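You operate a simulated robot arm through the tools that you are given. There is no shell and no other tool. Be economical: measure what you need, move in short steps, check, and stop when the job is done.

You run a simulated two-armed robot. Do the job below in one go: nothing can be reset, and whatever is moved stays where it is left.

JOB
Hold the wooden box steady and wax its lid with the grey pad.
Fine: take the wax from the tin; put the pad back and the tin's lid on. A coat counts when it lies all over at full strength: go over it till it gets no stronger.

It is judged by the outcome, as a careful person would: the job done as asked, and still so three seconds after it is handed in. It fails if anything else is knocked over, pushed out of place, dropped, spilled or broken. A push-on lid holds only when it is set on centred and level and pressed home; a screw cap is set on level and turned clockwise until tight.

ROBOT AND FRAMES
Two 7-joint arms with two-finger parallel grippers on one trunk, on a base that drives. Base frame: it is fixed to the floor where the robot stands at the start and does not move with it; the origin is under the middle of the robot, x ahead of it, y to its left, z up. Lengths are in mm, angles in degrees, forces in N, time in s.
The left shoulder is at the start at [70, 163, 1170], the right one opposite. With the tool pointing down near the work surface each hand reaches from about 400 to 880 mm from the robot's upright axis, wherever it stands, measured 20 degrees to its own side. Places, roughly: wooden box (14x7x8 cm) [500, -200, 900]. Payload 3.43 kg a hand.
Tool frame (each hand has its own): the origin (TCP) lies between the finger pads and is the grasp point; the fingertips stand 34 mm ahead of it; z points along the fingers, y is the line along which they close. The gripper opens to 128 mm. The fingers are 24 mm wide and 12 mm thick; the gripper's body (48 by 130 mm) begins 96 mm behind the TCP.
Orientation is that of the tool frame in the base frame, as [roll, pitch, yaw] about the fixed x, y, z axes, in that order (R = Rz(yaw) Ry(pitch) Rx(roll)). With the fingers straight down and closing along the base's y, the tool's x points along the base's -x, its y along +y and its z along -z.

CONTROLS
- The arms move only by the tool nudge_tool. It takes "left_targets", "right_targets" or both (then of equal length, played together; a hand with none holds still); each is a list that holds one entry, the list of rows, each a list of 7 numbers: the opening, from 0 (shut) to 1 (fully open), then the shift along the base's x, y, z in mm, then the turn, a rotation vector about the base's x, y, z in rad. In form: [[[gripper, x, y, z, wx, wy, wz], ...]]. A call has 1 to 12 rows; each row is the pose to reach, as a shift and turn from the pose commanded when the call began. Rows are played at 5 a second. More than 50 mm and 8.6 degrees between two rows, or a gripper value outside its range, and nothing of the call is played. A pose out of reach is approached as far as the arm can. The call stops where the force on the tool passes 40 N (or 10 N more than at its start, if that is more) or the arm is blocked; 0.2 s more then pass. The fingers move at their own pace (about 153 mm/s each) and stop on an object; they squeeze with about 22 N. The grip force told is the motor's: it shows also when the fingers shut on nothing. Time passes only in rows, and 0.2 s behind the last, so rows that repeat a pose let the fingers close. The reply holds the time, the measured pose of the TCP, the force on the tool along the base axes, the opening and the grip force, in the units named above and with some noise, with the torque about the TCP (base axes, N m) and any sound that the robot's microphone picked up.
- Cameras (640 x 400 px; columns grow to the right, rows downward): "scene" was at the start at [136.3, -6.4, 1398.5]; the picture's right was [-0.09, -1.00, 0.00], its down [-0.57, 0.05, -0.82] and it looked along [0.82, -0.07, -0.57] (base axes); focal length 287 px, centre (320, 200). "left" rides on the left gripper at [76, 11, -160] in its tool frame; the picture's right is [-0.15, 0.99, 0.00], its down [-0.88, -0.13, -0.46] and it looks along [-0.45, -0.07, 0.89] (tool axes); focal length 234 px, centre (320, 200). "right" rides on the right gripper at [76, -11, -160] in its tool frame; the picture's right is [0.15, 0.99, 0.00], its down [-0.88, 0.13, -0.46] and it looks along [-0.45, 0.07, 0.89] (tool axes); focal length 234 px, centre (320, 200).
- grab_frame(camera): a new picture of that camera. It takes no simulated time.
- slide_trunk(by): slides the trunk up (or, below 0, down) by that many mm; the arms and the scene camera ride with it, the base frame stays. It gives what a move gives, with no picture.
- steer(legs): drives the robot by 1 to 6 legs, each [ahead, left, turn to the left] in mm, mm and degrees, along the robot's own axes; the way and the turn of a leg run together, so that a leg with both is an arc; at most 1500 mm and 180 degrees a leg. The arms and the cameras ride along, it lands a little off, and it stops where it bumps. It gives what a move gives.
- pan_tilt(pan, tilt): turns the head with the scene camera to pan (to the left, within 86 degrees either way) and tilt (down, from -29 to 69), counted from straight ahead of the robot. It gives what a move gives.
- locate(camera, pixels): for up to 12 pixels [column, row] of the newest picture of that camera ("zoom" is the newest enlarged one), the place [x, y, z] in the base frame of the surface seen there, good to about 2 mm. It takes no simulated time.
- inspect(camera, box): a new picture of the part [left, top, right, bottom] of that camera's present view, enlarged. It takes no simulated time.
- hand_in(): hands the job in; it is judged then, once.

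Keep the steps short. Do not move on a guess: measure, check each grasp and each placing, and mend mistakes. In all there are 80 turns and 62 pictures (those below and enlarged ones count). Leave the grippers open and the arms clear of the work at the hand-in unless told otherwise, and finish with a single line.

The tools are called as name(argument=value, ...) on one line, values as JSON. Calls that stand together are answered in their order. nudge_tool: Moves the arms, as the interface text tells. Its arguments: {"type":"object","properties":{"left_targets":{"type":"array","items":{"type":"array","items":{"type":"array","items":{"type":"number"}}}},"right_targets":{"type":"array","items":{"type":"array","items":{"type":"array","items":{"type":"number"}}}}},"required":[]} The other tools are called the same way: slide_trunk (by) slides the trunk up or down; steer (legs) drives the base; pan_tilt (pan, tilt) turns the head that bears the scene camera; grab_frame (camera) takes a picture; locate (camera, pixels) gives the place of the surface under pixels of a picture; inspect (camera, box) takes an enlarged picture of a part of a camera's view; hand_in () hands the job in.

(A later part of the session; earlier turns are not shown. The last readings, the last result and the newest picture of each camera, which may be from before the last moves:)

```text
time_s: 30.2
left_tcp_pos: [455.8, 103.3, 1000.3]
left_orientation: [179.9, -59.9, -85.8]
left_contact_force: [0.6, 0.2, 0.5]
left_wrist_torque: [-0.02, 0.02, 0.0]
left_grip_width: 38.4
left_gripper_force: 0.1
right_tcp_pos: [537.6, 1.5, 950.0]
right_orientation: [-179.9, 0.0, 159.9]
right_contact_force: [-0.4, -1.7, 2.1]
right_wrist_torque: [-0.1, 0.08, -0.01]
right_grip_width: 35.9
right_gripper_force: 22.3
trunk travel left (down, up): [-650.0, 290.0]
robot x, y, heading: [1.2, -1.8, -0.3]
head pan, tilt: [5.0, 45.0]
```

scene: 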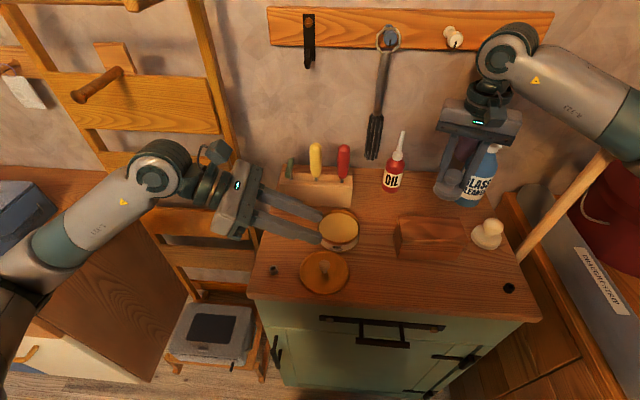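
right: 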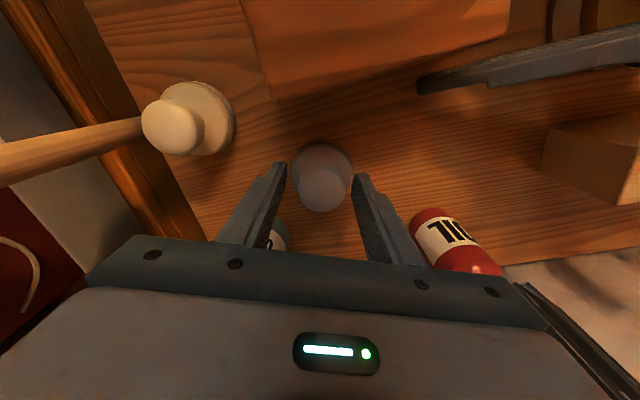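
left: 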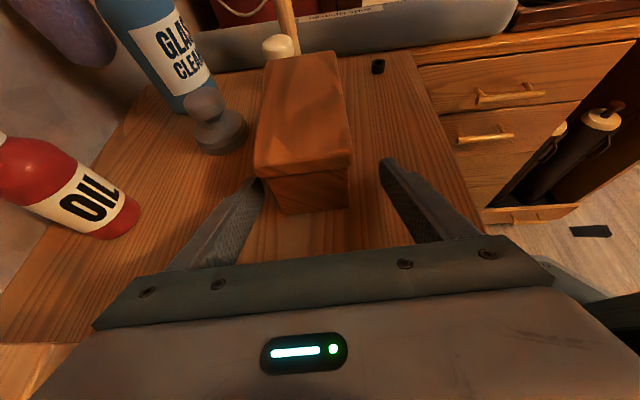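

Contact just begins (2 N). I press about 1 mm more and rub in small circles (±7 mm), then lift clear.

nudge_tool(right_targets=[[[0, 0, 0, -0.8, 0, 0, 0], [0, 6, 0, -0.8, 0, 0, 0], [0, 0, 6, -0.8, 0, 0, 0], [0, -6, 0, -0.8, 0, 0, 0], [0, 0, -6, -0.8, 0, 0, 0], [0, 6, 0, -0.8, 0, 0, 0], [0, 0, 6, -0.8, 0, 0, 0], [0, -6, 0, -0.8, 0, 0, 0], [0, 0, -6, -0.8, 0, 0, 0], [0, 0, 0, -0.8, 0, 0, 0]]])

```text
time_s: 32.5
left_tcp_pos: [453.6, 102.2, 999.6]
left_orientation: [180.0, -60.0, -86.0]
left_contact_force: [0.5, -0.2, -0.7]
left_wrist_torque: [-0.02, 0.03, -0.01]
left_grip_width: 38.5
left_gripper_force: 0.0
right_tcp_pos: [537.4, -0.3, 949.3]
right_orientation: [-179.9, 0.1, 159.9]
right_contact_force: [-2.6, -4.1, 11.6]
right_wrist_torque: [-0.23, 0.09, -0.03]
right_grip_width: 36.1
right_gripper_force: 21.8
trunk travel left (down, up): [-650.0, 290.0]
robot x, y, heading: [-5.1, 0.6, -0.2]
head pan, tilt: [5.0, 45.0]
```

Loaded at ~12 N. I lift, carry the pad to above the right part of the lid (z 1045), then bring the left hand back above the box's left end.

nudge_tool(left_targets=[[[0.3, 0, 0, 0, 0, 0, 0], [0.3, 0, 0, 0, 0, 0, 0], [0.3, 0, 0, 0, 0, 0, 0], [0.3, 0, 0, 0, 0, 0, 0], [0.3, 0, 0, 0, 0, 0, 0], [0.3, 0, 0, 0, 0, 0, 0], [0.5, 10, -43, 0, 0, 0, 0], [0.6, 22, -88, 0, 0, 0, 0], [0.8, 33, -133, 0, 0, 0, 0], [0.8, 44, -178, 0, 0, 0, 0], [0.8, 55, -223, 0, 0, 0, 0], [0.8, 55, -223, 0, 0, 0, 0]]], right_targets=[[[0, 0, 0, 45, 0, 0, 0], [0, 0, 0, 90, 0, 0, 0], [0, -4, -40, 95, 0, 0, 0], [0, -8, -80, 95, 0, 0, 0], [0, -12, -120, 95, 0, 0, 0], [0, -16, -160, 95, 0, 0, 0], [0, -20, -200, 95, 0, 0, 0], [0, -23, -230, 95, 0, 0, 0], [0, -23, -230, 95, 0, 0, 0], [0, -23, -230, 95, 0, 0, 0], [0, -23, -230, 95, 0, 0, 0], [0, -23, -230, 95, 0, 0, 0]]])

grab_frame(camera="scene")

```text
time_s: 35.0
left_tcp_pos: [510.6, -120.4, 998.7]
left_orientation: [179.9, -60.1, -85.8]
left_contact_force: [0.7, 0.8, -0.4]
left_wrist_torque: [-0.01, 0.01, 0.0]
left_grip_width: 102.4
left_gripper_force: 0.1
right_tcp_pos: [514.1, -227.1, 1045.2]
right_orientation: [180.0, 0.0, 160.0]
right_contact_force: [0.3, -0.2, -0.1]
right_wrist_torque: [0.01, -0.01, -0.03]
right_grip_width: 36.2
right_gripper_force: 21.7
trunk travel left (down, up): [-650.0, 290.0]
robot x, y, heading: [1.7, 3.3, -0.0]
head pan, tilt: [5.0, 45.0]
```

```text
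31 pictures are left
```

scene: 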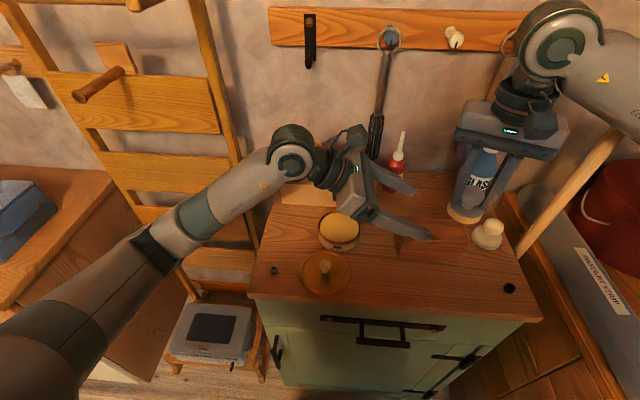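

The pad carries wax. I lower the left hand 105 mm and grip the box.

nudge_tool(left_targets=[[[0.8, 0, 0, -30, 0, 0, 0], [0.8, 0, 0, -60, 0, 0, 0], [0.8, 0, 0, -85, 0, 0, 0], [0.8, 0, 0, -106, 0, 0, 0], [0.6, 0, 0, -106, 0, 0, 0], [0.5, 0, 0, -106, 0, 0, 0], [0.3, 0, 0, -106, 0, 0, 0], [0.3, 0, 0, -106, 0, 0, 0]]])

inspect(camera="scene", box=[330, 140, 530, 290])

```text
time_s: 36.9
left_tcp_pos: [510.0, -122.0, 893.0]
left_orientation: [179.9, -60.0, -85.7]
left_contact_force: [1.3, 0.7, 0.2]
left_wrist_torque: [0.02, -0.05, 0.05]
left_grip_width: 59.9
left_gripper_force: 22.3
right_tcp_pos: [515.4, -227.0, 1043.9]
right_orientation: [-180.0, 0.0, 159.9]
right_contact_force: [-0.2, 0.0, -0.2]
right_wrist_torque: [-0.01, 0.05, 0.01]
right_grip_width: 36.0
right_gripper_force: 21.6
trunk travel left (down, up): [-650.0, 290.0]
robot x, y, heading: [-1.4, 0.3, 0.3]
head pan, tilt: [5.0, 45.0]
```

```text
2.67 times, centred on (430, 215) of scene
```

zoom: 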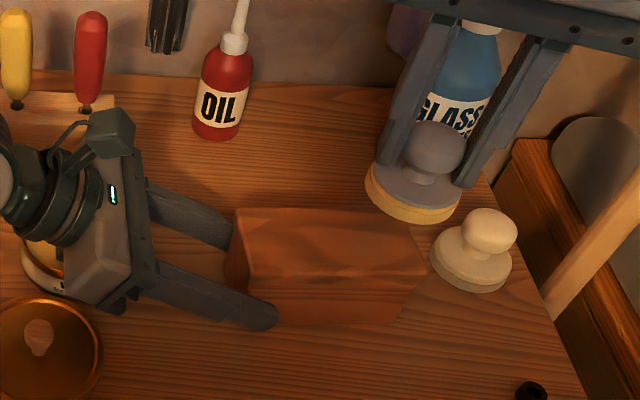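

Grip firm at 60 mm. I measure the lid's corners as it stands now.

locate(camera="zoom", pixels=[[239, 210], [250, 274], [425, 272], [408, 226], [330, 245], [237, 206], [247, 279], [430, 274], [300, 207], [350, 277]])

```text
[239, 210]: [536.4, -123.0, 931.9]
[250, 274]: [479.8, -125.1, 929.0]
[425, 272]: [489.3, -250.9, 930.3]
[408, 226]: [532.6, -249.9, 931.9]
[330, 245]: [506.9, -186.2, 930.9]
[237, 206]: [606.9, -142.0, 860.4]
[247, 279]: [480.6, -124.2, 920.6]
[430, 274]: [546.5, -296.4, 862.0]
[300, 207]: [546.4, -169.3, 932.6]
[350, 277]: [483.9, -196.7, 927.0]
```

Lid centre ≈(515,−187), half sizes ≈66×32, turned 4.2°, top z≈931.5. I lower the pad here (u=+40) till light contact (expected TCP≈992).

nudge_tool(right_targets=[[[0, 3, 0, -25, 0, 0, 0], [0, 3, 0, -45, 0, 0, 0], [0, 3, 0, -50, 0, 0, 0], [0, 3, 0, -52, 0, 0, 0]]])

```text
time_s: 37.9
left_tcp_pos: [511.0, -121.3, 893.0]
left_orientation: [179.8, -60.0, -85.9]
left_contact_force: [0.6, 0.0, -1.4]
left_wrist_torque: [0.11, -0.14, 0.16]
left_grip_width: 59.8
left_gripper_force: 22.2
right_tcp_pos: [517.9, -228.2, 992.5]
right_orientation: [179.9, 0.1, 159.9]
right_contact_force: [-1.0, -0.9, 5.4]
right_wrist_torque: [-0.01, -0.03, -0.05]
right_grip_width: 36.1
right_gripper_force: 22.4
trunk travel left (down, up): [-650.0, 290.0]
robot x, y, heading: [-2.8, -0.6, -0.1]
head pan, tilt: [5.0, 45.0]
```

Light contact (5 N). I press 0.5 mm more and go over the lid in a serpentine, three overlapping tracks.

nudge_tool(right_targets=[[[0, 0, 0, -0.5, 0, 0, 0], [0, 0.9, -12, -0.5, 0, 0, 0], [0, 20.8, -10.5, -0.5, 0, 0, 0], [0, 18.3, 23.4, -0.5, 0, 0, 0], [0, 15.8, 57.3, -0.5, 0, 0, 0], [0, 13.3, 91.2, -0.5, 0, 0, 0], [0, -6.6, 89.7, -0.5, 0, 0, 0], [0, -4.1, 55.8, -0.5, 0, 0, 0], [0, -1.6, 21.9, -0.5, 0, 0, 0], [0, 0.9, -12, -0.5, 0, 0, 0], [0, -19, -13.5, -0.5, 0, 0, 0], [0, -21.5, 20.4, -0.5, 0, 0, 0]]])

inspect(camera="scene", box=[330, 140, 530, 290])

```text
time_s: 40.5
left_tcp_pos: [511.4, -121.5, 894.6]
left_orientation: [179.9, -60.1, -85.9]
left_contact_force: [-2.9, 7.4, -0.8]
left_wrist_torque: [-0.26, -0.08, -0.45]
left_grip_width: 59.6
left_gripper_force: 21.5
right_tcp_pos: [496.7, -207.6, 991.8]
right_orientation: [-179.8, 0.0, 159.9]
right_contact_force: [0.7, -4.4, 8.6]
right_wrist_torque: [-0.22, -0.06, 0.01]
right_grip_width: 36.2
right_gripper_force: 22.1
trunk travel left (down, up): [-650.0, 290.0]
robot x, y, heading: [-2.1, -3.0, 0.1]
head pan, tilt: [5.0, 45.0]
```

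```text
2.67 times, centred on (430, 215) of scene
```

zoom: 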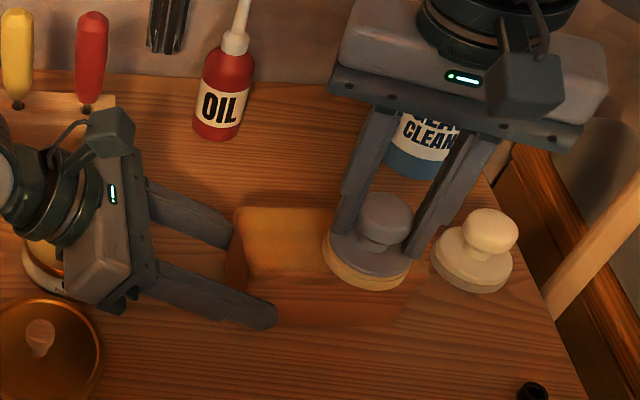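

A coat appears at the left. I finish the front track and make a second round (perimeter and middle).

nudge_tool(right_targets=[[[0, -2.5, 33.9, 0, 0, 0, 0], [0, -5, 67.8, 0, 0, 0, 0], [0, 14.9, 69.3, 0, 0, 0, 0], [0, 34.9, 70.7, 0, 0, 0, 0], [0, 37.4, 36.8, 0, 0, 0, 0], [0, 39.9, 2.9, 0, 0, 0, 0], [0, 42.4, -31, 0, 0, 0, 0], [0, 22.4, -32.4, 0, 0, 0, 0], [0, 2.5, -33.9, 0, 0, 0, 0], [0, 0, 0, 0, 0, 0, 0], [0, 17.4, 35.4, 0, 0, 0, 0], [0, 19.9, 1.5, 0, 0, 0, 0]]])

nudge_tool(right_targets=[[[0, 0, 0, 10, 0, 0, 0], [0, 2, -25, 45, 0, 0, 0], [0, 4, -60, 60, 0, 0, 0], [0, 6, -75, 100, 0, 0, 0]]])

inspect(camera="scene", box=[370, 190, 490, 280])

```text
time_s: 43.0
left_tcp_pos: [510.0, -123.1, 893.9]
left_orientation: [-180.0, -59.9, -85.9]
left_contact_force: [1.3, -2.6, -0.4]
left_wrist_torque: [0.03, 0.14, 0.2]
left_grip_width: 59.8
left_gripper_force: 21.6
right_tcp_pos: [515.8, -208.1, 990.9]
right_orientation: [179.8, 0.0, 160.0]
right_contact_force: [-1.8, 0.1, 2.6]
right_wrist_torque: [0.08, 0.09, -0.04]
right_grip_width: 36.1
right_gripper_force: 21.9
trunk travel left (down, up): [-650.0, 290.0]
robot x, y, heading: [-1.6, 0.4, 0.2]
head pan, tilt: [5.0, 45.0]
```

```text
time_s: 44.0
left_tcp_pos: [510.1, -121.0, 893.5]
left_orientation: [179.9, -60.0, -85.8]
left_contact_force: [0.5, 2.5, 1.2]
left_wrist_torque: [-0.25, -0.06, -0.05]
left_grip_width: 59.4
left_gripper_force: 22.2
right_tcp_pos: [521.7, -281.5, 1092.4]
right_orientation: [-179.9, 0.0, 160.0]
right_contact_force: [-0.3, 0.0, -1.0]
right_wrist_torque: [-0.07, -0.01, -0.01]
right_grip_width: 36.1
right_gripper_force: 21.8
trunk travel left (down, up): [-650.0, 290.0]
robot x, y, heading: [1.5, 3.8, -0.2]
head pan, tilt: [5.0, 45.0]
```

```text
4.44 times, centred on (430, 235) of scene
```

zoom: 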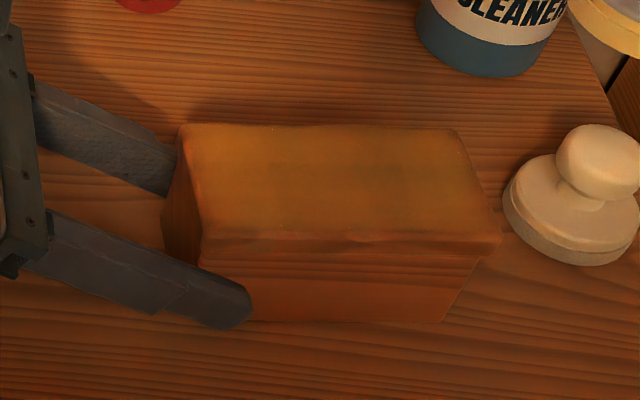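

The coat is on but uneven: weaker bands and right end, and the last force was only 3 N. I go over it again with about 10–12 N and four tracks.

nudge_tool(right_targets=[[[0, 5, 10, -40, 0, 0, 0], [0, 20.5, 40.9, -75, 0, 0, 0], [0, 20.5, 40.9, -101, 0, 0, 0], [0, 18, 74.8, -101, 0, 0, 0], [0, 15.4, 110.7, -101, 0, 0, 0], [0, 12.8, 146.6, -101, 0, 0, 0], [0, -3.1, 145.4, -101, 0, 0, 0], [0, -0.5, 109.5, -101, 0, 0, 0], [0, 2.1, 73.6, -101, 0, 0, 0], [0, 4.6, 39.7, -101, 0, 0, 0], [0, -11.4, 38.5, -101, 0, 0, 0], [0, -13.9, 72.4, -101, 0, 0, 0]]])

nudge_tool(right_targets=[[[0, -2.6, 35.9, 0, 0, 0, 0], [0, -5.3, 71.8, 0, 0, 0, 0], [0, -21.2, 70.6, 0, 0, 0, 0], [0, -18.6, 34.7, 0, 0, 0, 0], [0, -16, -1.2, 0, 0, 0, 0], [0, -13.5, -35.1, 0, 0, 0, 0], [0, 10.5, -33.3, 0, 0, 0, 0], [0, 10, -40, 30, 0, 0, 0], [0, 10, -60, 70, 0, 0, 0], [0, 10, -75, 100, 0, 0, 0]]])

inspect(camera="scene", box=[370, 190, 490, 280])

```text
time_s: 46.6
left_tcp_pos: [509.3, -120.6, 894.9]
left_orientation: [-180.0, -60.0, -86.0]
left_contact_force: [-1.0, 9.4, -1.7]
left_wrist_torque: [-0.37, 0.15, -0.39]
left_grip_width: 59.7
left_gripper_force: 22.2
right_tcp_pos: [508.1, -209.8, 989.7]
right_orientation: [-179.7, -0.1, 159.8]
right_contact_force: [-1.1, -9.3, 19.3]
right_wrist_torque: [-0.35, -0.05, -0.02]
right_grip_width: 36.2
right_gripper_force: 21.8
trunk travel left (down, up): [-650.0, 290.0]
robot x, y, heading: [-1.3, -0.5, -0.3]
head pan, tilt: [5.0, 45.0]
```

```text
time_s: 48.9
left_tcp_pos: [509.6, -121.8, 893.7]
left_orientation: [-179.9, -60.0, -85.9]
left_contact_force: [-0.3, 0.5, 1.0]
left_wrist_torque: [-0.17, 0.07, -0.07]
left_grip_width: 59.8
left_gripper_force: 22.3
right_tcp_pos: [517.2, -282.5, 1091.0]
right_orientation: [179.9, -0.1, 160.0]
right_contact_force: [-0.4, 0.1, -0.5]
right_wrist_torque: [-0.01, -0.01, 0.03]
right_grip_width: 35.9
right_gripper_force: 22.3
trunk travel left (down, up): [-650.0, 290.0]
robot x, y, heading: [1.8, -1.1, 0.2]
head pan, tilt: [5.0, 45.0]
```

```text
4.44 times, centred on (430, 235) of scene
```

zoom: 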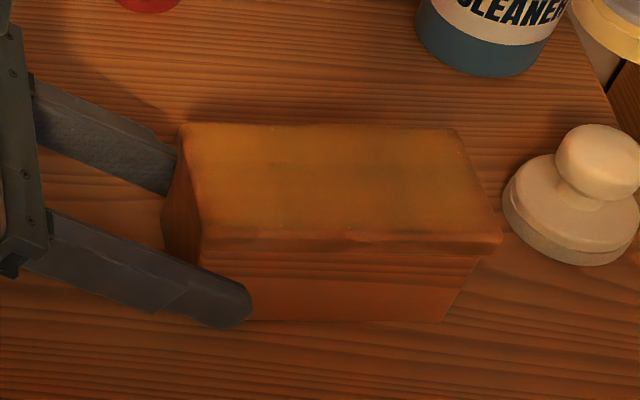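

It became stronger and more even but the right end still looks weaker. One more complete round with five tracks out to the edges.

nudge_tool(right_targets=[[[0, 5, 5, -40, 0, 0, 0], [0, 18, 25, -65, 0, 0, 0], [0, 29.7, 39.8, -90, 0, 0, 0], [0, 29.7, 39.8, -100, 0, 0, 0], [0, 27.1, 75.7, -100, 0, 0, 0], [0, 24.4, 111.6, -100, 0, 0, 0], [0, 21.8, 147.5, -100, 0, 0, 0], [0, 6.9, 146.4, -100, 0, 0, 0], [0, 9.5, 110.5, -100, 0, 0, 0], [0, 12.1, 74.6, -100, 0, 0, 0], [0, 14.8, 38.7, -100, 0, 0, 0], [0, 0.8, 37.7, -100, 0, 0, 0]]])

nudge_tool(right_targets=[[[0, -2.6, 35.9, 0, 0, 0, 0], [0, -5.3, 71.8, 0, 0, 0, 0], [0, -7.9, 107.7, 0, 0, 0, 0], [0, -21.8, 106.7, 0, 0, 0, 0], [0, -19.2, 70.8, 0, 0, 0, 0], [0, -16.6, 34.9, 0, 0, 0, 0], [0, -14, -1, 0, 0, 0, 0], [0, -28.9, -2.1, 0, 0, 0, 0], [0, -31.5, 33.8, 0, 0, 0, 0], [0, -34.2, 69.7, 0, 0, 0, 0], [0, -36.8, 105.6, 0, 0, 0, 0], [0, -34.2, 69.7, 0, 0, 0, 0]]])

nudge_tool(right_targets=[[[0, 2.6, -35.9, 0, 0, 0, 0], [0, 5.3, -71.8, 0, 0, 0, 0], [0, 34.2, -69.7, 0, 0, 0, 0], [0, 63.1, -67.6, 0, 0, 0, 0], [0, 34.2, -69.7, 0, 0, 0, 0], [0, 34, -80, 30, 0, 0, 0], [0, 34, -100, 70, 0, 0, 0], [0, 34, -112, 100, 0, 0, 0]]])

inspect(camera="scene", box=[370, 190, 490, 280])

```text
time_s: 51.5
left_tcp_pos: [510.1, -122.8, 893.5]
left_orientation: [-180.0, -59.9, -86.0]
left_contact_force: [-1.0, 0.1, -0.8]
left_wrist_torque: [0.14, -0.34, -0.22]
left_grip_width: 59.7
left_gripper_force: 22.6
right_tcp_pos: [519.6, -245.8, 990.4]
right_orientation: [180.0, 0.1, 159.8]
right_contact_force: [8.1, -0.6, 16.1]
right_wrist_torque: [-0.08, -0.43, -0.05]
right_grip_width: 36.0
right_gripper_force: 22.4
trunk travel left (down, up): [-650.0, 290.0]
robot x, y, heading: [-3.0, 2.2, -0.1]
head pan, tilt: [5.0, 45.0]
```

```text
time_s: 54.0
left_tcp_pos: [510.1, -123.3, 895.0]
left_orientation: [-179.9, -59.9, -85.9]
left_contact_force: [2.2, -5.9, -2.7]
left_wrist_torque: [-0.09, 0.06, 0.42]
left_grip_width: 59.5
left_gripper_force: 22.0
right_tcp_pos: [485.2, -178.0, 991.0]
right_orientation: [179.8, -0.1, 160.0]
right_contact_force: [-1.9, 3.5, 8.5]
right_wrist_torque: [0.1, 0.02, 0.0]
right_grip_width: 35.9
right_gripper_force: 21.9
trunk travel left (down, up): [-650.0, 290.0]
robot x, y, heading: [1.2, -3.2, 0.3]
head pan, tilt: [5.0, 45.0]
```

```text
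time_s: 55.9
left_tcp_pos: [510.7, -121.8, 893.6]
left_orientation: [179.9, -60.0, -86.0]
left_contact_force: [-0.2, 0.2, 2.7]
left_wrist_torque: [-0.45, 0.04, -0.06]
left_grip_width: 59.5
left_gripper_force: 22.5
right_tcp_pos: [518.6, -288.7, 1092.2]
right_orientation: [179.9, 0.1, 160.0]
right_contact_force: [0.5, 0.5, -0.6]
right_wrist_torque: [-0.02, 0.01, -0.04]
right_grip_width: 35.9
right_gripper_force: 22.1
trunk travel left (down, up): [-650.0, 290.0]
robot x, y, heading: [-1.4, 1.7, 0.1]
head pan, tilt: [5.0, 45.0]
```

```text
4.44 times, centred on (430, 235) of scene
```

zoom: 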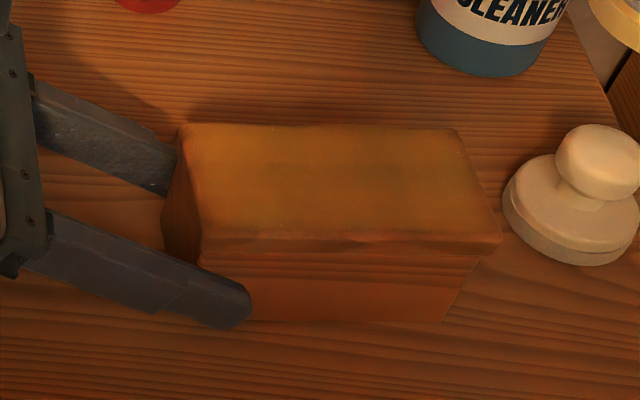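

Little change now; but that could be a dry pad rather than a full coat. I view the lid from the left hand camera to judge evenness.

inspect(camera="left", box=[220, 30, 380, 190])

inspect(camera="scene", box=[460, 140, 560, 210])

```text
2.50 times, centred on (300, 110) of left
```

zoom: 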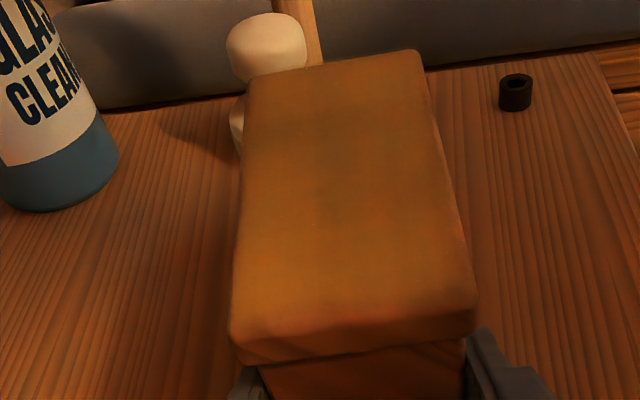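

```text
5.71 times, centred on (510, 175) of scene
```

zoom: 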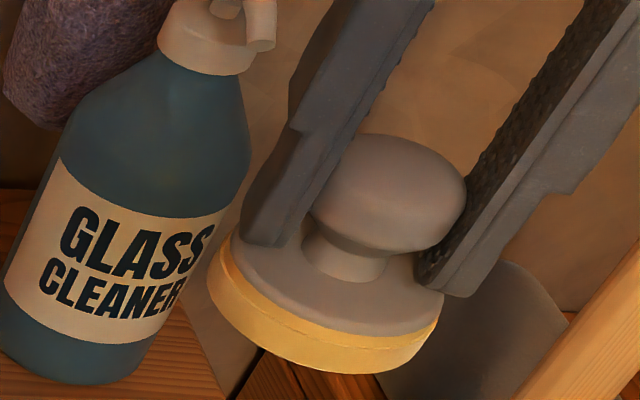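

The middle and far part still look slightly weaker. I'll take wax once more: left releases and steps aside (its reverse path), the right waits.

nudge_tool(left_targets=[[[0.6, 0, 0, 0, 0, 0, 0], [0.8, 0, 0, 0, 0, 0, 0], [0.8, 0, 0, 0, 0, 0, 0], [0.8, 0, 0, 36, 0, 0, 0], [0.8, 0, 0, 72, 0, 0, 0], [0.8, 0, 0, 106, 0, 0, 0], [0.6, -11, 45, 106, 0, 0, 0], [0.5, -22, 90, 106, 0, 0, 0], [0.3, -33, 135, 106, 0, 0, 0], [0.3, -44, 179, 106, 0, 0, 0], [0.3, -55, 223, 106, 0, 0, 0]]])

nudge_tool(right_targets=[[[0, 3, 40, -20, 0, 0, 0], [0, 6, 82, -50, 0, 0, 0], [0, 9, 126, -50, 0, 0, 0], [0, 12, 170, -50, 0, 0, 0], [0, 15, 214, -50, 0, 0, 0], [0, 18, 258, -50, 0, 0, 0], [0, 20, 290, -60, 0, 0, 0], [0, 20, 290, -95, 0, 0, 0]]])

inspect(camera="scene", box=[260, 140, 500, 290])

```text
time_s: 58.2
left_tcp_pos: [454.2, 102.4, 1001.9]
left_orientation: [180.0, -60.1, -86.0]
left_contact_force: [0.7, 0.5, -0.5]
left_wrist_torque: [-0.02, -0.03, -0.01]
left_grip_width: 38.5
left_gripper_force: 0.1
right_tcp_pos: [518.8, -288.5, 1092.3]
right_orientation: [180.0, 0.2, 159.9]
right_contact_force: [0.0, 0.5, -0.2]
right_wrist_torque: [0.0, -0.02, 0.0]
right_grip_width: 36.1
right_gripper_force: 21.9
trunk travel left (down, up): [-650.0, 290.0]
robot x, y, heading: [-2.6, -0.7, 0.1]
head pan, tilt: [5.0, 45.0]
```

```text
refused: row 2 steps farther than a row can; nothing moved
```

```text
2.67 times, centred on (380, 215) of scene
```

zoom: 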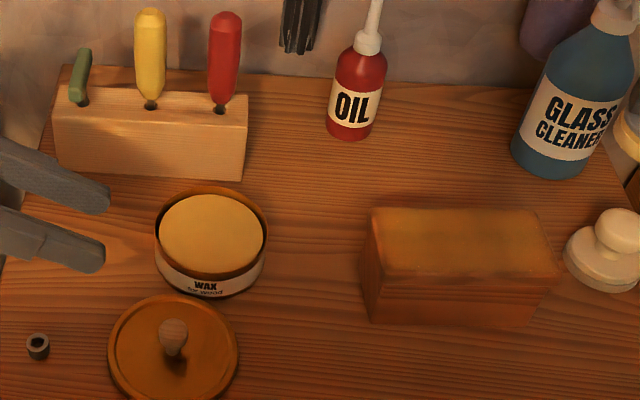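

Refused for step length; repeat with shorter steps, ending 5 mm above the wax.

nudge_tool(right_targets=[[[0, 3, 35, -15, 0, 0, 0], [0, 5, 72, -35, 0, 0, 0], [0, 8, 110, -50, 0, 0, 0], [0, 11, 155, -50, 0, 0, 0], [0, 14, 200, -50, 0, 0, 0], [0, 17, 245, -50, 0, 0, 0], [0, 20, 290, -55, 0, 0, 0], [0, 20, 290, -95, 0, 0, 0], [0, 20, 290, -128, 0, 0, 0], [0, 20, 290, -137, 0, 0, 0], [0, 20, 290, -141.5, 0, 0, 0]]])

```text
time_s: 60.6
left_tcp_pos: [456.7, 100.6, 1000.9]
left_orientation: [179.9, -60.1, -85.9]
left_contact_force: [-0.8, -0.1, -0.2]
left_wrist_torque: [0.0, -0.02, 0.0]
left_grip_width: 38.4
left_gripper_force: 0.1
right_tcp_pos: [539.8, 1.3, 948.8]
right_orientation: [179.9, 0.0, 159.8]
right_contact_force: [-1.1, 0.1, -0.6]
right_wrist_torque: [0.01, 0.0, 0.0]
right_grip_width: 35.8
right_gripper_force: 21.9
trunk travel left (down, up): [-650.0, 290.0]
robot x, y, heading: [3.8, -0.6, -0.3]
head pan, tilt: [5.0, 45.0]
```

No contact quite yet. I go 2 mm lower, rub the circles, and read the force.

nudge_tool(right_targets=[[[0, 0, 0, -1, 0, 0, 0], [0, 0, 0, -2, 0, 0, 0], [0, 6, 0, -2, 0, 0, 0], [0, 0, 6, -2, 0, 0, 0], [0, -6, 0, -2, 0, 0, 0], [0, 0, -6, -2, 0, 0, 0], [0, 6, 0, -2, 0, 0, 0], [0, 0, 6, -2, 0, 0, 0], [0, -6, 0, -2, 0, 0, 0], [0, 0, -6, -2, 0, 0, 0], [0, 0, 0, -2, 0, 0, 0]]])

```text
time_s: 63.0
left_tcp_pos: [454.4, 100.1, 1001.9]
left_orientation: [-179.9, -60.0, -86.1]
left_contact_force: [-0.3, 0.5, -0.9]
left_wrist_torque: [0.01, 0.0, -0.03]
left_grip_width: 38.4
left_gripper_force: 0.1
right_tcp_pos: [537.1, -1.0, 948.8]
right_orientation: [179.9, 0.1, 160.0]
right_contact_force: [-4.9, -5.8, 15.5]
right_wrist_torque: [-0.28, 0.16, 0.03]
right_grip_width: 36.3
right_gripper_force: 22.0
trunk travel left (down, up): [-650.0, 290.0]
robot x, y, heading: [2.2, -0.0, 0.3]
head pan, tilt: [5.0, 45.0]
```

Loaded at 15 N. Same path back: pad above the right of the lid, left hand above the left end, then down and grip.

nudge_tool(left_targets=[[[0.3, 0, 0, 0, 0, 0, 0], [0.3, 0, 0, 0, 0, 0, 0], [0.3, 0, 0, 0, 0, 0, 0], [0.3, 0, 0, 0, 0, 0, 0], [0.3, 0, 0, 0, 0, 0, 0], [0.3, 0, 0, 0, 0, 0, 0], [0.5, 10, -43, 0, 0, 0, 0], [0.6, 22, -88, 0, 0, 0, 0], [0.8, 33, -133, 0, 0, 0, 0], [0.8, 44, -178, 0, 0, 0, 0], [0.8, 55, -223, 0, 0, 0, 0], [0.8, 55, -223, 0, 0, 0, 0]]], right_targets=[[[0, 0, 0, 45, 0, 0, 0], [0, 0, 0, 90, 0, 0, 0], [0, -4, -40, 96, 0, 0, 0], [0, -8, -80, 96, 0, 0, 0], [0, -12, -120, 96, 0, 0, 0], [0, -16, -160, 96, 0, 0, 0], [0, -20, -200, 96, 0, 0, 0], [0, -21, -229, 96, 0, 0, 0], [0, -21, -229, 96, 0, 0, 0], [0, -21, -229, 96, 0, 0, 0], [0, -21, -229, 96, 0, 0, 0], [0, -21, -229, 96, 0, 0, 0]]])

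nudge_tool(left_targets=[[[0.8, 0, 0, -30, 0, 0, 0], [0.8, 0, 0, -60, 0, 0, 0], [0.8, 0, 0, -85, 0, 0, 0], [0.8, 0, 0, -106, 0, 0, 0], [0.6, 0, 0, -106, 0, 0, 0], [0.5, 0, 0, -106, 0, 0, 0], [0.3, 0, 0, -106, 0, 0, 0], [0.3, 0, 0, -106, 0, 0, 0]]])

inspect(camera="scene", box=[330, 140, 530, 290])

```text
time_s: 65.7
left_tcp_pos: [509.9, -120.4, 997.7]
left_orientation: [180.0, -59.9, -85.8]
left_contact_force: [-0.2, -0.9, 0.4]
left_wrist_torque: [-0.01, 0.01, -0.01]
left_grip_width: 102.1
left_gripper_force: 0.1
right_tcp_pos: [518.4, -225.9, 1045.1]
right_orientation: [-179.9, 0.0, 160.0]
right_contact_force: [-0.3, 0.1, 0.1]
right_wrist_torque: [-0.01, -0.01, 0.04]
right_grip_width: 35.9
right_gripper_force: 22.0
trunk travel left (down, up): [-650.0, 290.0]
robot x, y, heading: [-1.8, -1.3, -0.3]
head pan, tilt: [5.0, 45.0]
```

```text
time_s: 67.5
left_tcp_pos: [510.5, -120.7, 893.3]
left_orientation: [179.8, -60.0, -85.8]
left_contact_force: [-0.5, 0.4, 0.2]
left_wrist_torque: [0.02, -0.01, 0.0]
left_grip_width: 59.6
left_gripper_force: 21.8
right_tcp_pos: [518.8, -227.5, 1044.4]
right_orientation: [-180.0, 0.1, 159.9]
right_contact_force: [0.1, -0.8, -0.4]
right_wrist_torque: [0.0, -0.02, 0.01]
right_grip_width: 36.0
right_gripper_force: 22.4
trunk travel left (down, up): [-650.0, 290.0]
robot x, y, heading: [1.3, -2.0, 0.0]
head pan, tilt: [5.0, 45.0]
```

```text
2.67 times, centred on (430, 215) of scene
```

zoom: 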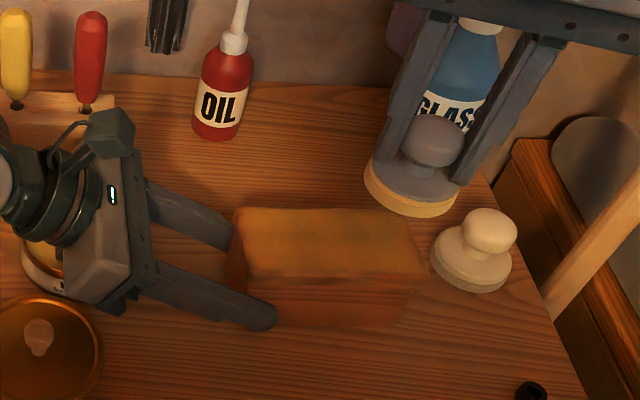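

Box re-gripped at the same place. I rub the whole lid again with the fresh pad.

nudge_tool(right_targets=[[[0, 0, 0, -30, 0, 0, 0], [0, 0, 0, -50, 0, 0, 0], [0, 0, 0, -54, 0, 0, 0], [0, 1.3, -17.9, -54, 0, 0, 0], [0, 27.2, -16, -54, 0, 0, 0], [0, 24.6, 19.8, -54, 0, 0, 0], [0, 22, 55.7, -54, 0, 0, 0], [0, 19.3, 91.6, -54, 0, 0, 0], [0, 6.4, 90.7, -54, 0, 0, 0], [0, 9, 54.8, -54, 0, 0, 0], [0, 11.6, 18.9, -54, 0, 0, 0], [0, 14.3, -17, -54, 0, 0, 0]]])

nudge_tool(right_targets=[[[0, -13, -0.9, 0, 0, 0, 0], [0, -15.6, 35, 0, 0, 0, 0], [0, -18.2, 70.9, 0, 0, 0, 0], [0, -20.8, 106.8, 0, 0, 0, 0], [0, -33.8, 105.8, 0, 0, 0, 0], [0, -31.2, 69.9, 0, 0, 0, 0], [0, -28.5, 34, 0, 0, 0, 0], [0, -25.9, -1.9, 0, 0, 0, 0], [0, -38.9, -2.8, 0, 0, 0, 0], [0, -41.5, 33, 0, 0, 0, 0], [0, -44.1, 68.9, 0, 0, 0, 0], [0, -46.8, 104.8, 0, 0, 0, 0]]])

nudge_tool(right_targets=[[[0, 25.9, 1.9, 0, 0, 0, 0], [0, 51.8, 3.8, 0, 0, 0, 0], [0, 25.9, 1.9, 0, 0, 0, 0], [0, 28.5, -34, 0, 0, 0, 0], [0, 31.2, -69.9, 0, 0, 0, 0], [0, 33.8, -105.8, 0, 0, 0, 0], [0, 7.9, -107.7, 0, 0, 0, 0], [0, 33.8, -105.8, 0, 0, 0, 0], [0, 33.8, -115, 30, 0, 0, 0], [0, 33.8, -135, 70, 0, 0, 0], [0, 33.8, -145, 100, 0, 0, 0]]])

inspect(camera="scene", box=[370, 190, 490, 280])

inspect(camera="left", box=[220, 30, 380, 190])

```text
time_s: 70.0
left_tcp_pos: [509.4, -120.9, 895.7]
left_orientation: [-179.9, -60.1, -86.1]
left_contact_force: [-0.7, -6.1, -4.7]
left_wrist_torque: [0.66, 0.21, 0.1]
left_grip_width: 59.8
left_gripper_force: 22.3
right_tcp_pos: [532.4, -243.7, 989.8]
right_orientation: [180.0, 0.0, 160.0]
right_contact_force: [-0.6, 5.4, 16.8]
right_wrist_torque: [0.4, 0.13, -0.04]
right_grip_width: 36.1
right_gripper_force: 22.1
trunk travel left (down, up): [-650.0, 290.0]
robot x, y, heading: [-0.5, 0.1, -0.1]
head pan, tilt: [5.0, 45.0]
```

```text
time_s: 72.7
left_tcp_pos: [510.4, -119.9, 894.1]
left_orientation: [180.0, -60.0, -85.9]
left_contact_force: [-1.4, 8.1, -3.5]
left_wrist_torque: [0.06, 0.05, -0.26]
left_grip_width: 59.6
left_gripper_force: 21.6
right_tcp_pos: [484.4, -139.1, 989.3]
right_orientation: [-179.9, 0.1, 159.9]
right_contact_force: [1.0, -7.0, 15.1]
right_wrist_torque: [-0.31, -0.23, -0.02]
right_grip_width: 36.1
right_gripper_force: 21.8
trunk travel left (down, up): [-650.0, 290.0]
robot x, y, heading: [-0.6, 0.0, 0.0]
head pan, tilt: [5.0, 45.0]
```

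```text
time_s: 75.0
left_tcp_pos: [509.9, -120.7, 894.5]
left_orientation: [-179.9, -60.1, -86.0]
left_contact_force: [-1.5, 0.9, 1.6]
left_wrist_torque: [-0.28, -0.09, -0.05]
left_grip_width: 59.6
left_gripper_force: 21.5
right_tcp_pos: [519.0, -283.7, 1090.2]
right_orientation: [-179.9, 0.0, 160.0]
right_contact_force: [0.1, 0.1, 0.2]
right_wrist_torque: [0.0, 0.01, 0.0]
right_grip_width: 36.2
right_gripper_force: 21.9
trunk travel left (down, up): [-650.0, 290.0]
robot x, y, heading: [-1.4, -0.3, -0.1]
head pan, tilt: [5.0, 45.0]
```

```text
4.44 times, centred on (430, 235) of scene
```

zoom: 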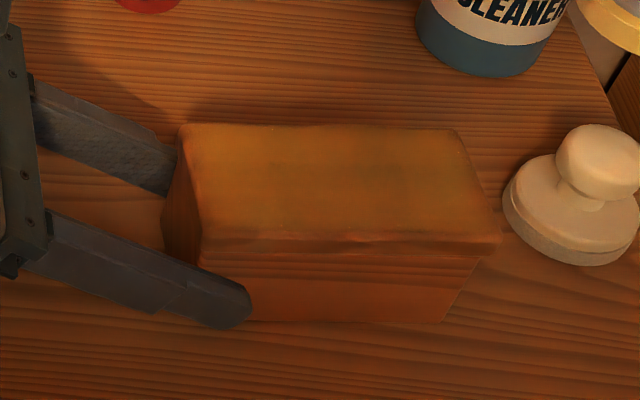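

```text
2.50 times, centred on (300, 110) of left
```

zoom: 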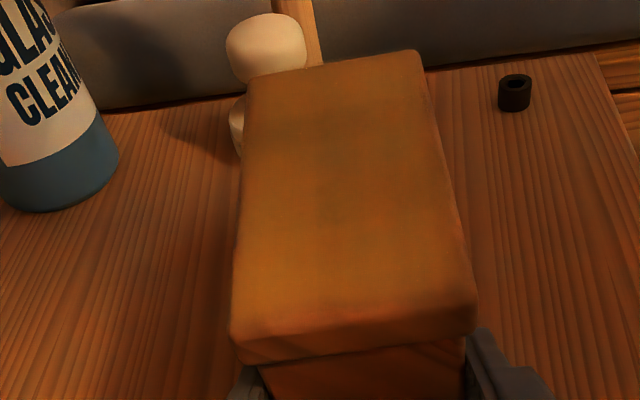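

Nearly the same as before the fresh wax, slightly more even: close to saturation. One crosswise zigzag round to confirm it gets no stronger.

nudge_tool(right_targets=[[[0, 0, 10, -40, 0, 0, 0], [0, 0, 25, -75, 0, 0, 0], [0, 0, 39.2, -100, 0, 0, 0], [0, 23.9, 41, -100, 0, 0, 0], [0, -24.7, 48.4, -100, 0, 0, 0], [0, 22.3, 62.9, -100, 0, 0, 0], [0, -26.3, 70.3, -100, 0, 0, 0], [0, 20.7, 84.9, -100, 0, 0, 0], [0, -27.9, 92.2, -100, 0, 0, 0], [0, 19.1, 106.8, -100, 0, 0, 0], [0, -29.5, 114.2, -100, 0, 0, 0], [0, 17.5, 128.7, -100, 0, 0, 0]]])

nudge_tool(right_targets=[[[0, -48.7, 7.5, 0, 0, 0, 0], [0, -1.6, 21.9, 0, 0, 0, 0], [0, -45.5, 18.7, 0, 0, 0, 0], [0, -23.9, -1.8, 0, 0, 0, 0], [0, -21.3, -36.7, 0, 0, 0, 0], [0, -18.8, -71.6, 0, 0, 0, 0], [0, -41.5, -91.2, 0, 0, 0, 0], [0, 2.4, -88, 0, 0, 0, 0], [0, -17.5, -95, 30, 0, 0, 0], [0, -17.5, -115, 70, 0, 0, 0], [0, -17.5, -127, 100, 0, 0, 0]]])

inspect(camera="scene", box=[370, 190, 490, 280])

inspect(camera="left", box=[220, 30, 380, 190])

```text
time_s: 77.7
left_tcp_pos: [512.8, -119.3, 893.4]
left_orientation: [179.8, -60.1, -85.7]
left_contact_force: [5.6, -3.4, 1.2]
left_wrist_torque: [0.22, 0.28, 0.0]
left_grip_width: 59.8
left_gripper_force: 22.0
right_tcp_pos: [536.7, -153.3, 989.2]
right_orientation: [-180.0, -0.2, 160.0]
right_contact_force: [-0.5, 1.4, 5.4]
right_wrist_torque: [0.02, 0.08, 0.09]
right_grip_width: 36.0
right_gripper_force: 21.7
trunk travel left (down, up): [-650.0, 290.0]
robot x, y, heading: [-3.0, 3.3, -0.1]
head pan, tilt: [5.0, 45.0]
```

```text
time_s: 80.0
left_tcp_pos: [509.4, -121.1, 894.2]
left_orientation: [-180.0, -60.1, -85.9]
left_contact_force: [-0.7, 1.4, 1.4]
left_wrist_torque: [-0.14, -0.07, 0.02]
left_grip_width: 59.6
left_gripper_force: 22.6
right_tcp_pos: [519.6, -283.2, 1089.6]
right_orientation: [180.0, 0.1, 160.0]
right_contact_force: [-0.4, 0.3, -0.5]
right_wrist_torque: [0.0, -0.03, -0.02]
right_grip_width: 36.1
right_gripper_force: 21.9
trunk travel left (down, up): [-650.0, 290.0]
robot x, y, heading: [2.2, -1.9, -0.1]
head pan, tilt: [5.0, 45.0]
```

```text
4.44 times, centred on (430, 235) of scene
```

zoom: 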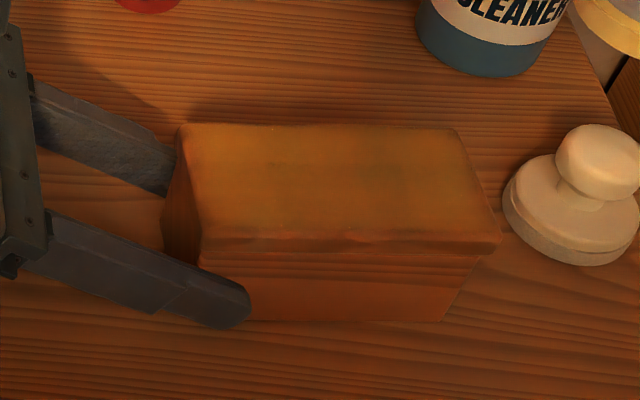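

```text
2.50 times, centred on (300, 110) of left
```

zoom: 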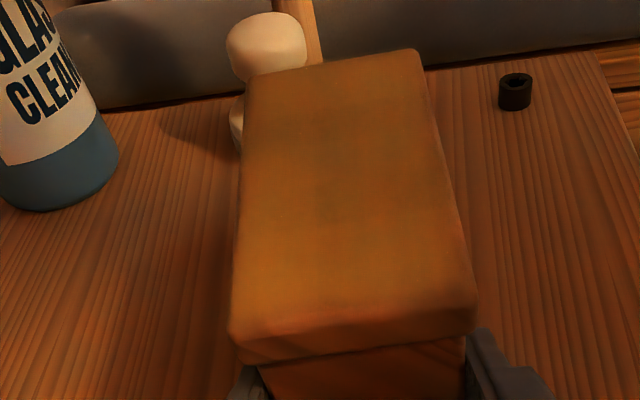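

No further change in either view: the coat is full. Now I return the pad to its spot (625,−237), lowering to 3 mm above.

nudge_tool(right_targets=[[[0, 0, 46.5, 0, 0, 0, 0], [0, 36, 46.5, 0, 0, 0, 0], [0, 71, 46.5, 0, 0, 0, 0], [0, 105.5, 46.5, 0, 0, 0, 0], [0, 105.5, 46.5, -45, 0, 0, 0], [0, 105.5, 46.5, -90, 0, 0, 0], [0, 105.5, 46.5, -130, 0, 0, 0], [0, 105.5, 46.5, -155, 0, 0, 0], [0, 105.5, 46.5, -166, 0, 0, 0], [0, 105.5, 46.5, -166, 0, 0, 0]]])

inspect(camera="scene", box=[360, 140, 520, 260])

```text
time_s: 82.2
left_tcp_pos: [510.2, -121.2, 893.8]
left_orientation: [180.0, -60.0, -85.9]
left_contact_force: [-0.3, -0.5, 1.5]
left_wrist_torque: [-0.37, -0.11, 0.01]
left_grip_width: 59.7
left_gripper_force: 21.4
right_tcp_pos: [625.8, -237.4, 922.9]
right_orientation: [180.0, -0.1, 160.0]
right_contact_force: [0.3, 0.2, -0.4]
right_wrist_torque: [-0.01, -0.01, 0.0]
right_grip_width: 36.2
right_gripper_force: 22.3
trunk travel left (down, up): [-650.0, 290.0]
robot x, y, heading: [-3.0, 1.7, 0.2]
head pan, tilt: [5.0, 45.0]
```

```text
3.33 times, centred on (440, 200) of scene
```

zoom: 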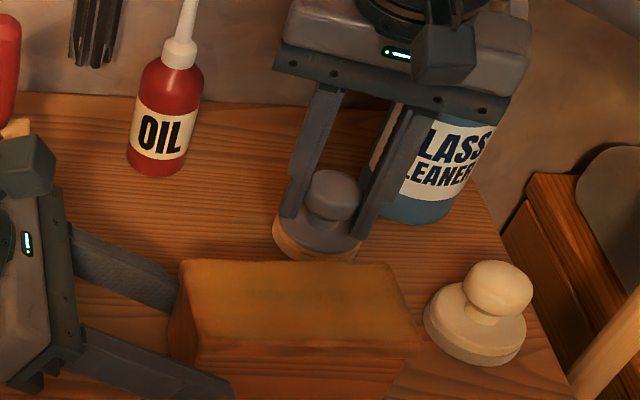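

Right place. I lower by 1 mm steps to contact.

nudge_tool(right_targets=[[[0, 0, 0, -1.5, 0, 0, 0], [0, 0, 0, -2.5, 0, 0, 0], [0, 0, 0, -3.5, 0, 0, 0]]])

```text
time_s: 83.0
left_tcp_pos: [510.9, -122.0, 893.8]
left_orientation: [179.8, -60.1, -85.9]
left_contact_force: [-0.4, 0.0, 1.5]
left_wrist_torque: [-0.24, -0.15, 0.0]
left_grip_width: 59.8
left_gripper_force: 22.1
right_tcp_pos: [624.4, -237.8, 919.8]
right_orientation: [-180.0, 0.0, 159.9]
right_contact_force: [0.8, 0.2, -0.2]
right_wrist_torque: [-0.04, 0.01, 0.01]
right_grip_width: 36.1
right_gripper_force: 22.2
trunk travel left (down, up): [-650.0, 290.0]
robot x, y, heading: [3.9, -0.7, -0.1]
head pan, tilt: [5.0, 45.0]
```

No touch yet; a bit lower.

nudge_tool(right_targets=[[[0, 0, 0, -1, 0, 0, 0], [0, 0, 0, -1.8, 0, 0, 0], [0, 0, 0, -1.8, 0, 0, 0]]])

```text
time_s: 83.8
left_tcp_pos: [511.0, -122.4, 894.4]
left_orientation: [-180.0, -60.0, -85.9]
left_contact_force: [-0.7, 0.5, 1.7]
left_wrist_torque: [-0.07, -0.09, 0.03]
left_grip_width: 59.6
left_gripper_force: 22.1
right_tcp_pos: [625.5, -236.2, 917.6]
right_orientation: [-179.9, 0.1, 159.9]
right_contact_force: [0.0, 0.3, -1.3]
right_wrist_torque: [0.0, 0.02, -0.01]
right_grip_width: 36.2
right_gripper_force: 22.0
trunk travel left (down, up): [-650.0, 290.0]
robot x, y, heading: [1.5, 2.0, 0.0]
head pan, tilt: [5.0, 45.0]
```

nudge_tool(right_targets=[[[0, 0, 0, -0.7, 0, 0, 0], [0, 0, 0, -1.2, 0, 0, 0], [0, 0, 0, -1.2, 0, 0, 0]]])

```text
time_s: 84.7
left_tcp_pos: [510.7, -120.6, 893.5]
left_orientation: [179.8, -60.0, -85.9]
left_contact_force: [0.1, 0.2, 1.2]
left_wrist_torque: [0.03, -0.09, -0.01]
left_grip_width: 59.6
left_gripper_force: 21.3
right_tcp_pos: [625.6, -235.9, 917.3]
right_orientation: [179.9, 0.0, 160.0]
right_contact_force: [-0.5, 0.6, -1.2]
right_wrist_torque: [0.02, 0.0, -0.02]
right_grip_width: 35.9
right_gripper_force: 21.6
trunk travel left (down, up): [-650.0, 290.0]
robot x, y, heading: [1.9, 2.3, 0.1]
head pan, tilt: [5.0, 45.0]
```

nudge_tool(right_targets=[[[0, 0, 0, -0.7, 0, 0, 0], [0, 0, 0, -1.4, 0, 0, 0], [0, 0, 0, -1.4, 0, 0, 0]]])

inspect(camera="scene", box=[420, 180, 480, 225])

```text
time_s: 85.5
left_tcp_pos: [510.5, -122.0, 895.0]
left_orientation: [179.9, -60.0, -85.9]
left_contact_force: [-0.1, -0.1, 1.1]
left_wrist_torque: [0.05, -0.03, 0.03]
left_grip_width: 59.5
left_gripper_force: 21.9
right_tcp_pos: [625.1, -236.2, 915.3]
right_orientation: [180.0, 0.1, 160.0]
right_contact_force: [0.3, 0.7, 6.1]
right_wrist_torque: [-0.05, 0.01, -0.03]
right_grip_width: 35.9
right_gripper_force: 22.0
trunk travel left (down, up): [-650.0, 290.0]
robot x, y, heading: [1.9, 0.5, 0.2]
head pan, tilt: [5.0, 45.0]
```

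```text
8.89 times, centred on (450, 202) of scene
```

zoom: 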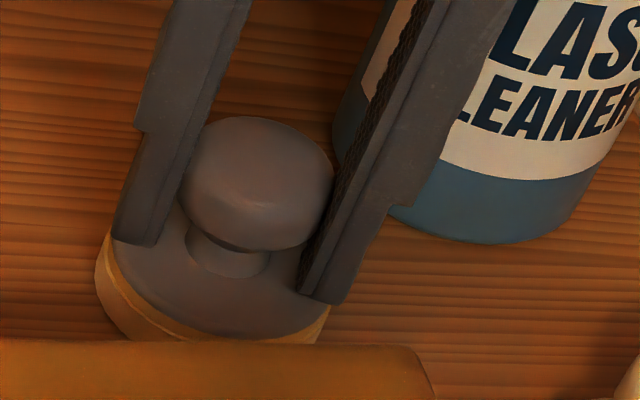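

The pad stands on the table (6 N). I release both: right opens and rises; left opens and rises.

nudge_tool(left_targets=[[[0.6, 0, 0, 0, 0, 0, 0], [0.8, 0, 0, 0, 0, 0, 0], [0.8, 0, 0, 0, 0, 0, 0], [0.8, 0, 0, 36, 0, 0, 0], [0.8, 0, 0, 72, 0, 0, 0], [0.8, 0, 0, 110, 0, 0, 0], [0.8, 0, 5, 140, 0, 0, 0], [0.8, 0, 10, 165, 0, 0, 0], [0.8, 0, 10, 165, 0, 0, 0]]], right_targets=[[[0, 0, 0, 1, 0, 0, 0], [0.45, 0, 0, 1, 0, 0, 0], [0.45, 0, 0, 1, 0, 0, 0], [0.45, 0, 0, 30, 0, 0, 0], [0.45, 0, 0, 75, 0, 0, 0], [0.45, 0, 0, 120, 0, 0, 0], [0.45, 0, 0, 165, 0, 0, 0], [0.45, -40, -10, 185, 0, 0, 0], [0.45, -80, -20, 205, 0, 0, 0]]])

nudge_tool(left_targets=[[[0.8, 0, 2, 5, 0.1306, 0.0091, 0], [0.8, 0, 4, 10, 0.2612, 0.0183, 0], [0.8, 0, 6, 15, 0.3918, 0.0274, 0], [0.8, 0, 8, 20, 0.5224, 0.0366, 0], [0.8, 0, 10, 25, 0.653, 0.0457, 0], [0.8, 0, 12, 30, 0.7836, 0.0548, 0], [0.8, 0, 14, 35, 0.9142, 0.064, 0], [0.8, 0, 16, 40, 1.0448, 0.0731, 0]]], right_targets=[[[0.5, -30, -10, 5, 0, 0, 0], [0.5, -60, -20, 5, 0, 0, 0.0], [0.5, -80, -35, 5, 0, 0, 0.1], [0.5, -90, -50, 5, 0, 0, 0.2], [0.5, -90, -65, 5, 0, 0, 0.3], [0.5, -90, -80, 5, 0, 0, 0.35], [0.5, -90, -80, 5, 0, 0, 0.35], [0.5, -90, -80, 5, 0, 0, 0.35]]])

grab_frame(camera="scene")

```text
time_s: 87.5
left_tcp_pos: [508.4, -111.3, 1060.5]
left_orientation: [-179.9, -60.0, -85.9]
left_contact_force: [0.2, -0.4, -0.3]
left_wrist_torque: [0.02, -0.05, 0.02]
left_grip_width: 102.3
left_gripper_force: 0.0
right_tcp_pos: [542.8, -257.4, 1121.4]
right_orientation: [180.0, 0.0, 160.0]
right_contact_force: [0.1, 0.3, -0.4]
right_wrist_torque: [-0.02, 0.0, 0.0]
right_grip_width: 57.6
right_gripper_force: 0.0
trunk travel left (down, up): [-650.0, 290.0]
robot x, y, heading: [-1.6, -0.6, 0.0]
head pan, tilt: [5.0, 45.0]
```

```text
time_s: 89.2
left_tcp_pos: [510.9, -97.0, 1099.1]
left_orientation: [-179.8, 0.2, -85.8]
left_contact_force: [-0.4, 0.7, -1.2]
left_wrist_torque: [0.04, -0.02, 0.01]
left_grip_width: 102.3
left_gripper_force: 0.0
right_tcp_pos: [455.0, -337.6, 1126.5]
right_orientation: [179.9, 0.0, 180.0]
right_contact_force: [0.0, -0.5, -0.4]
right_wrist_torque: [0.02, -0.02, 0.01]
right_grip_width: 64.1
right_gripper_force: 0.1
trunk travel left (down, up): [-650.0, 290.0]
robot x, y, heading: [-0.4, 4.1, -0.1]
head pan, tilt: [5.0, 45.0]
```

```text
15 pictures are left
```

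scene: 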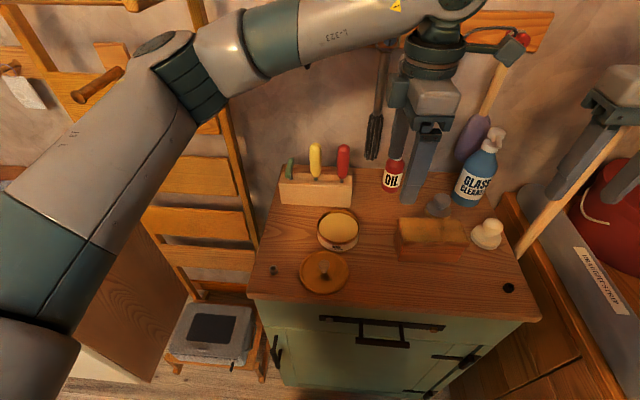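

Everything is in place. I unwind the left yaw while moving it toward above the tin lid.

nudge_tool(left_targets=[[[0.7, 0, 0, 0, 0, 0, -0.1367], [0.6, 0, 0, 0, 0, 0, -0.2734], [0.5, 0, 0, 0, 0, 0, -0.4101], [0.5, 0, 0, 0, 0, 0, -0.5468], [0.5, 0, 0, 0, 0, 0, -0.6835], [0.5, -10, 15, 0, 0, 0, -0.8202], [0.5, -20, 30, 0, 0, 0, -0.9569], [0.5, -30, 45, 0, 0, 0, -1.0936], [0.5, -40, 60, 0, 0, 0, -1.2303], [0.5, -50, 80, -20, 0, 0, -1.367], [0.5, -60, 100, -40, 0, 0, -1.5037], [0.5, -70, 122, -60, 0, 0, -1.6404]]])

inspect(camera="left", box=[240, 80, 400, 240])

locate(camera="scene", pixels=[[337, 228], [319, 228], [357, 228], [338, 211], [338, 246], [325, 266], [300, 272], [349, 272], [324, 294]])

```text
time_s: 91.8
left_tcp_pos: [440.3, 27.4, 1039.1]
left_orientation: [-180.0, 0.0, 179.9]
left_contact_force: [-0.4, 0.3, 0.1]
left_wrist_torque: [-0.03, 0.03, 0.01]
left_grip_width: 63.8
left_gripper_force: 0.1
right_tcp_pos: [455.9, -335.0, 1125.5]
right_orientation: [179.9, 0.1, -180.0]
right_contact_force: [-0.1, 1.0, -0.7]
right_wrist_torque: [0.0, -0.02, 0.04]
right_grip_width: 64.1
right_gripper_force: 0.0
trunk travel left (down, up): [-650.0, 290.0]
robot x, y, heading: [0.9, 0.7, 0.0]
head pan, tilt: [5.0, 45.0]
```

```text
2.50 times, centred on (320, 160) of left
```

zoom: 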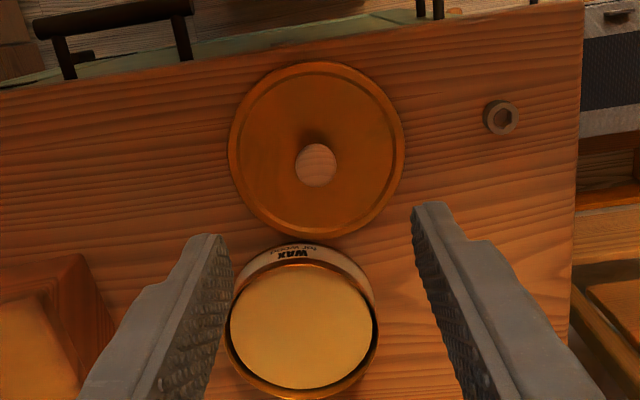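

```text
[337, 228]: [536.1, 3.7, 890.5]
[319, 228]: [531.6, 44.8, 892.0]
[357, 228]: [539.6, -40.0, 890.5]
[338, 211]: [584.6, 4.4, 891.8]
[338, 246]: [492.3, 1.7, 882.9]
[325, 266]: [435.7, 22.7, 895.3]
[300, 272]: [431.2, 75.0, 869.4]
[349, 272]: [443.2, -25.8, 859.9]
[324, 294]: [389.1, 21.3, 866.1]
```

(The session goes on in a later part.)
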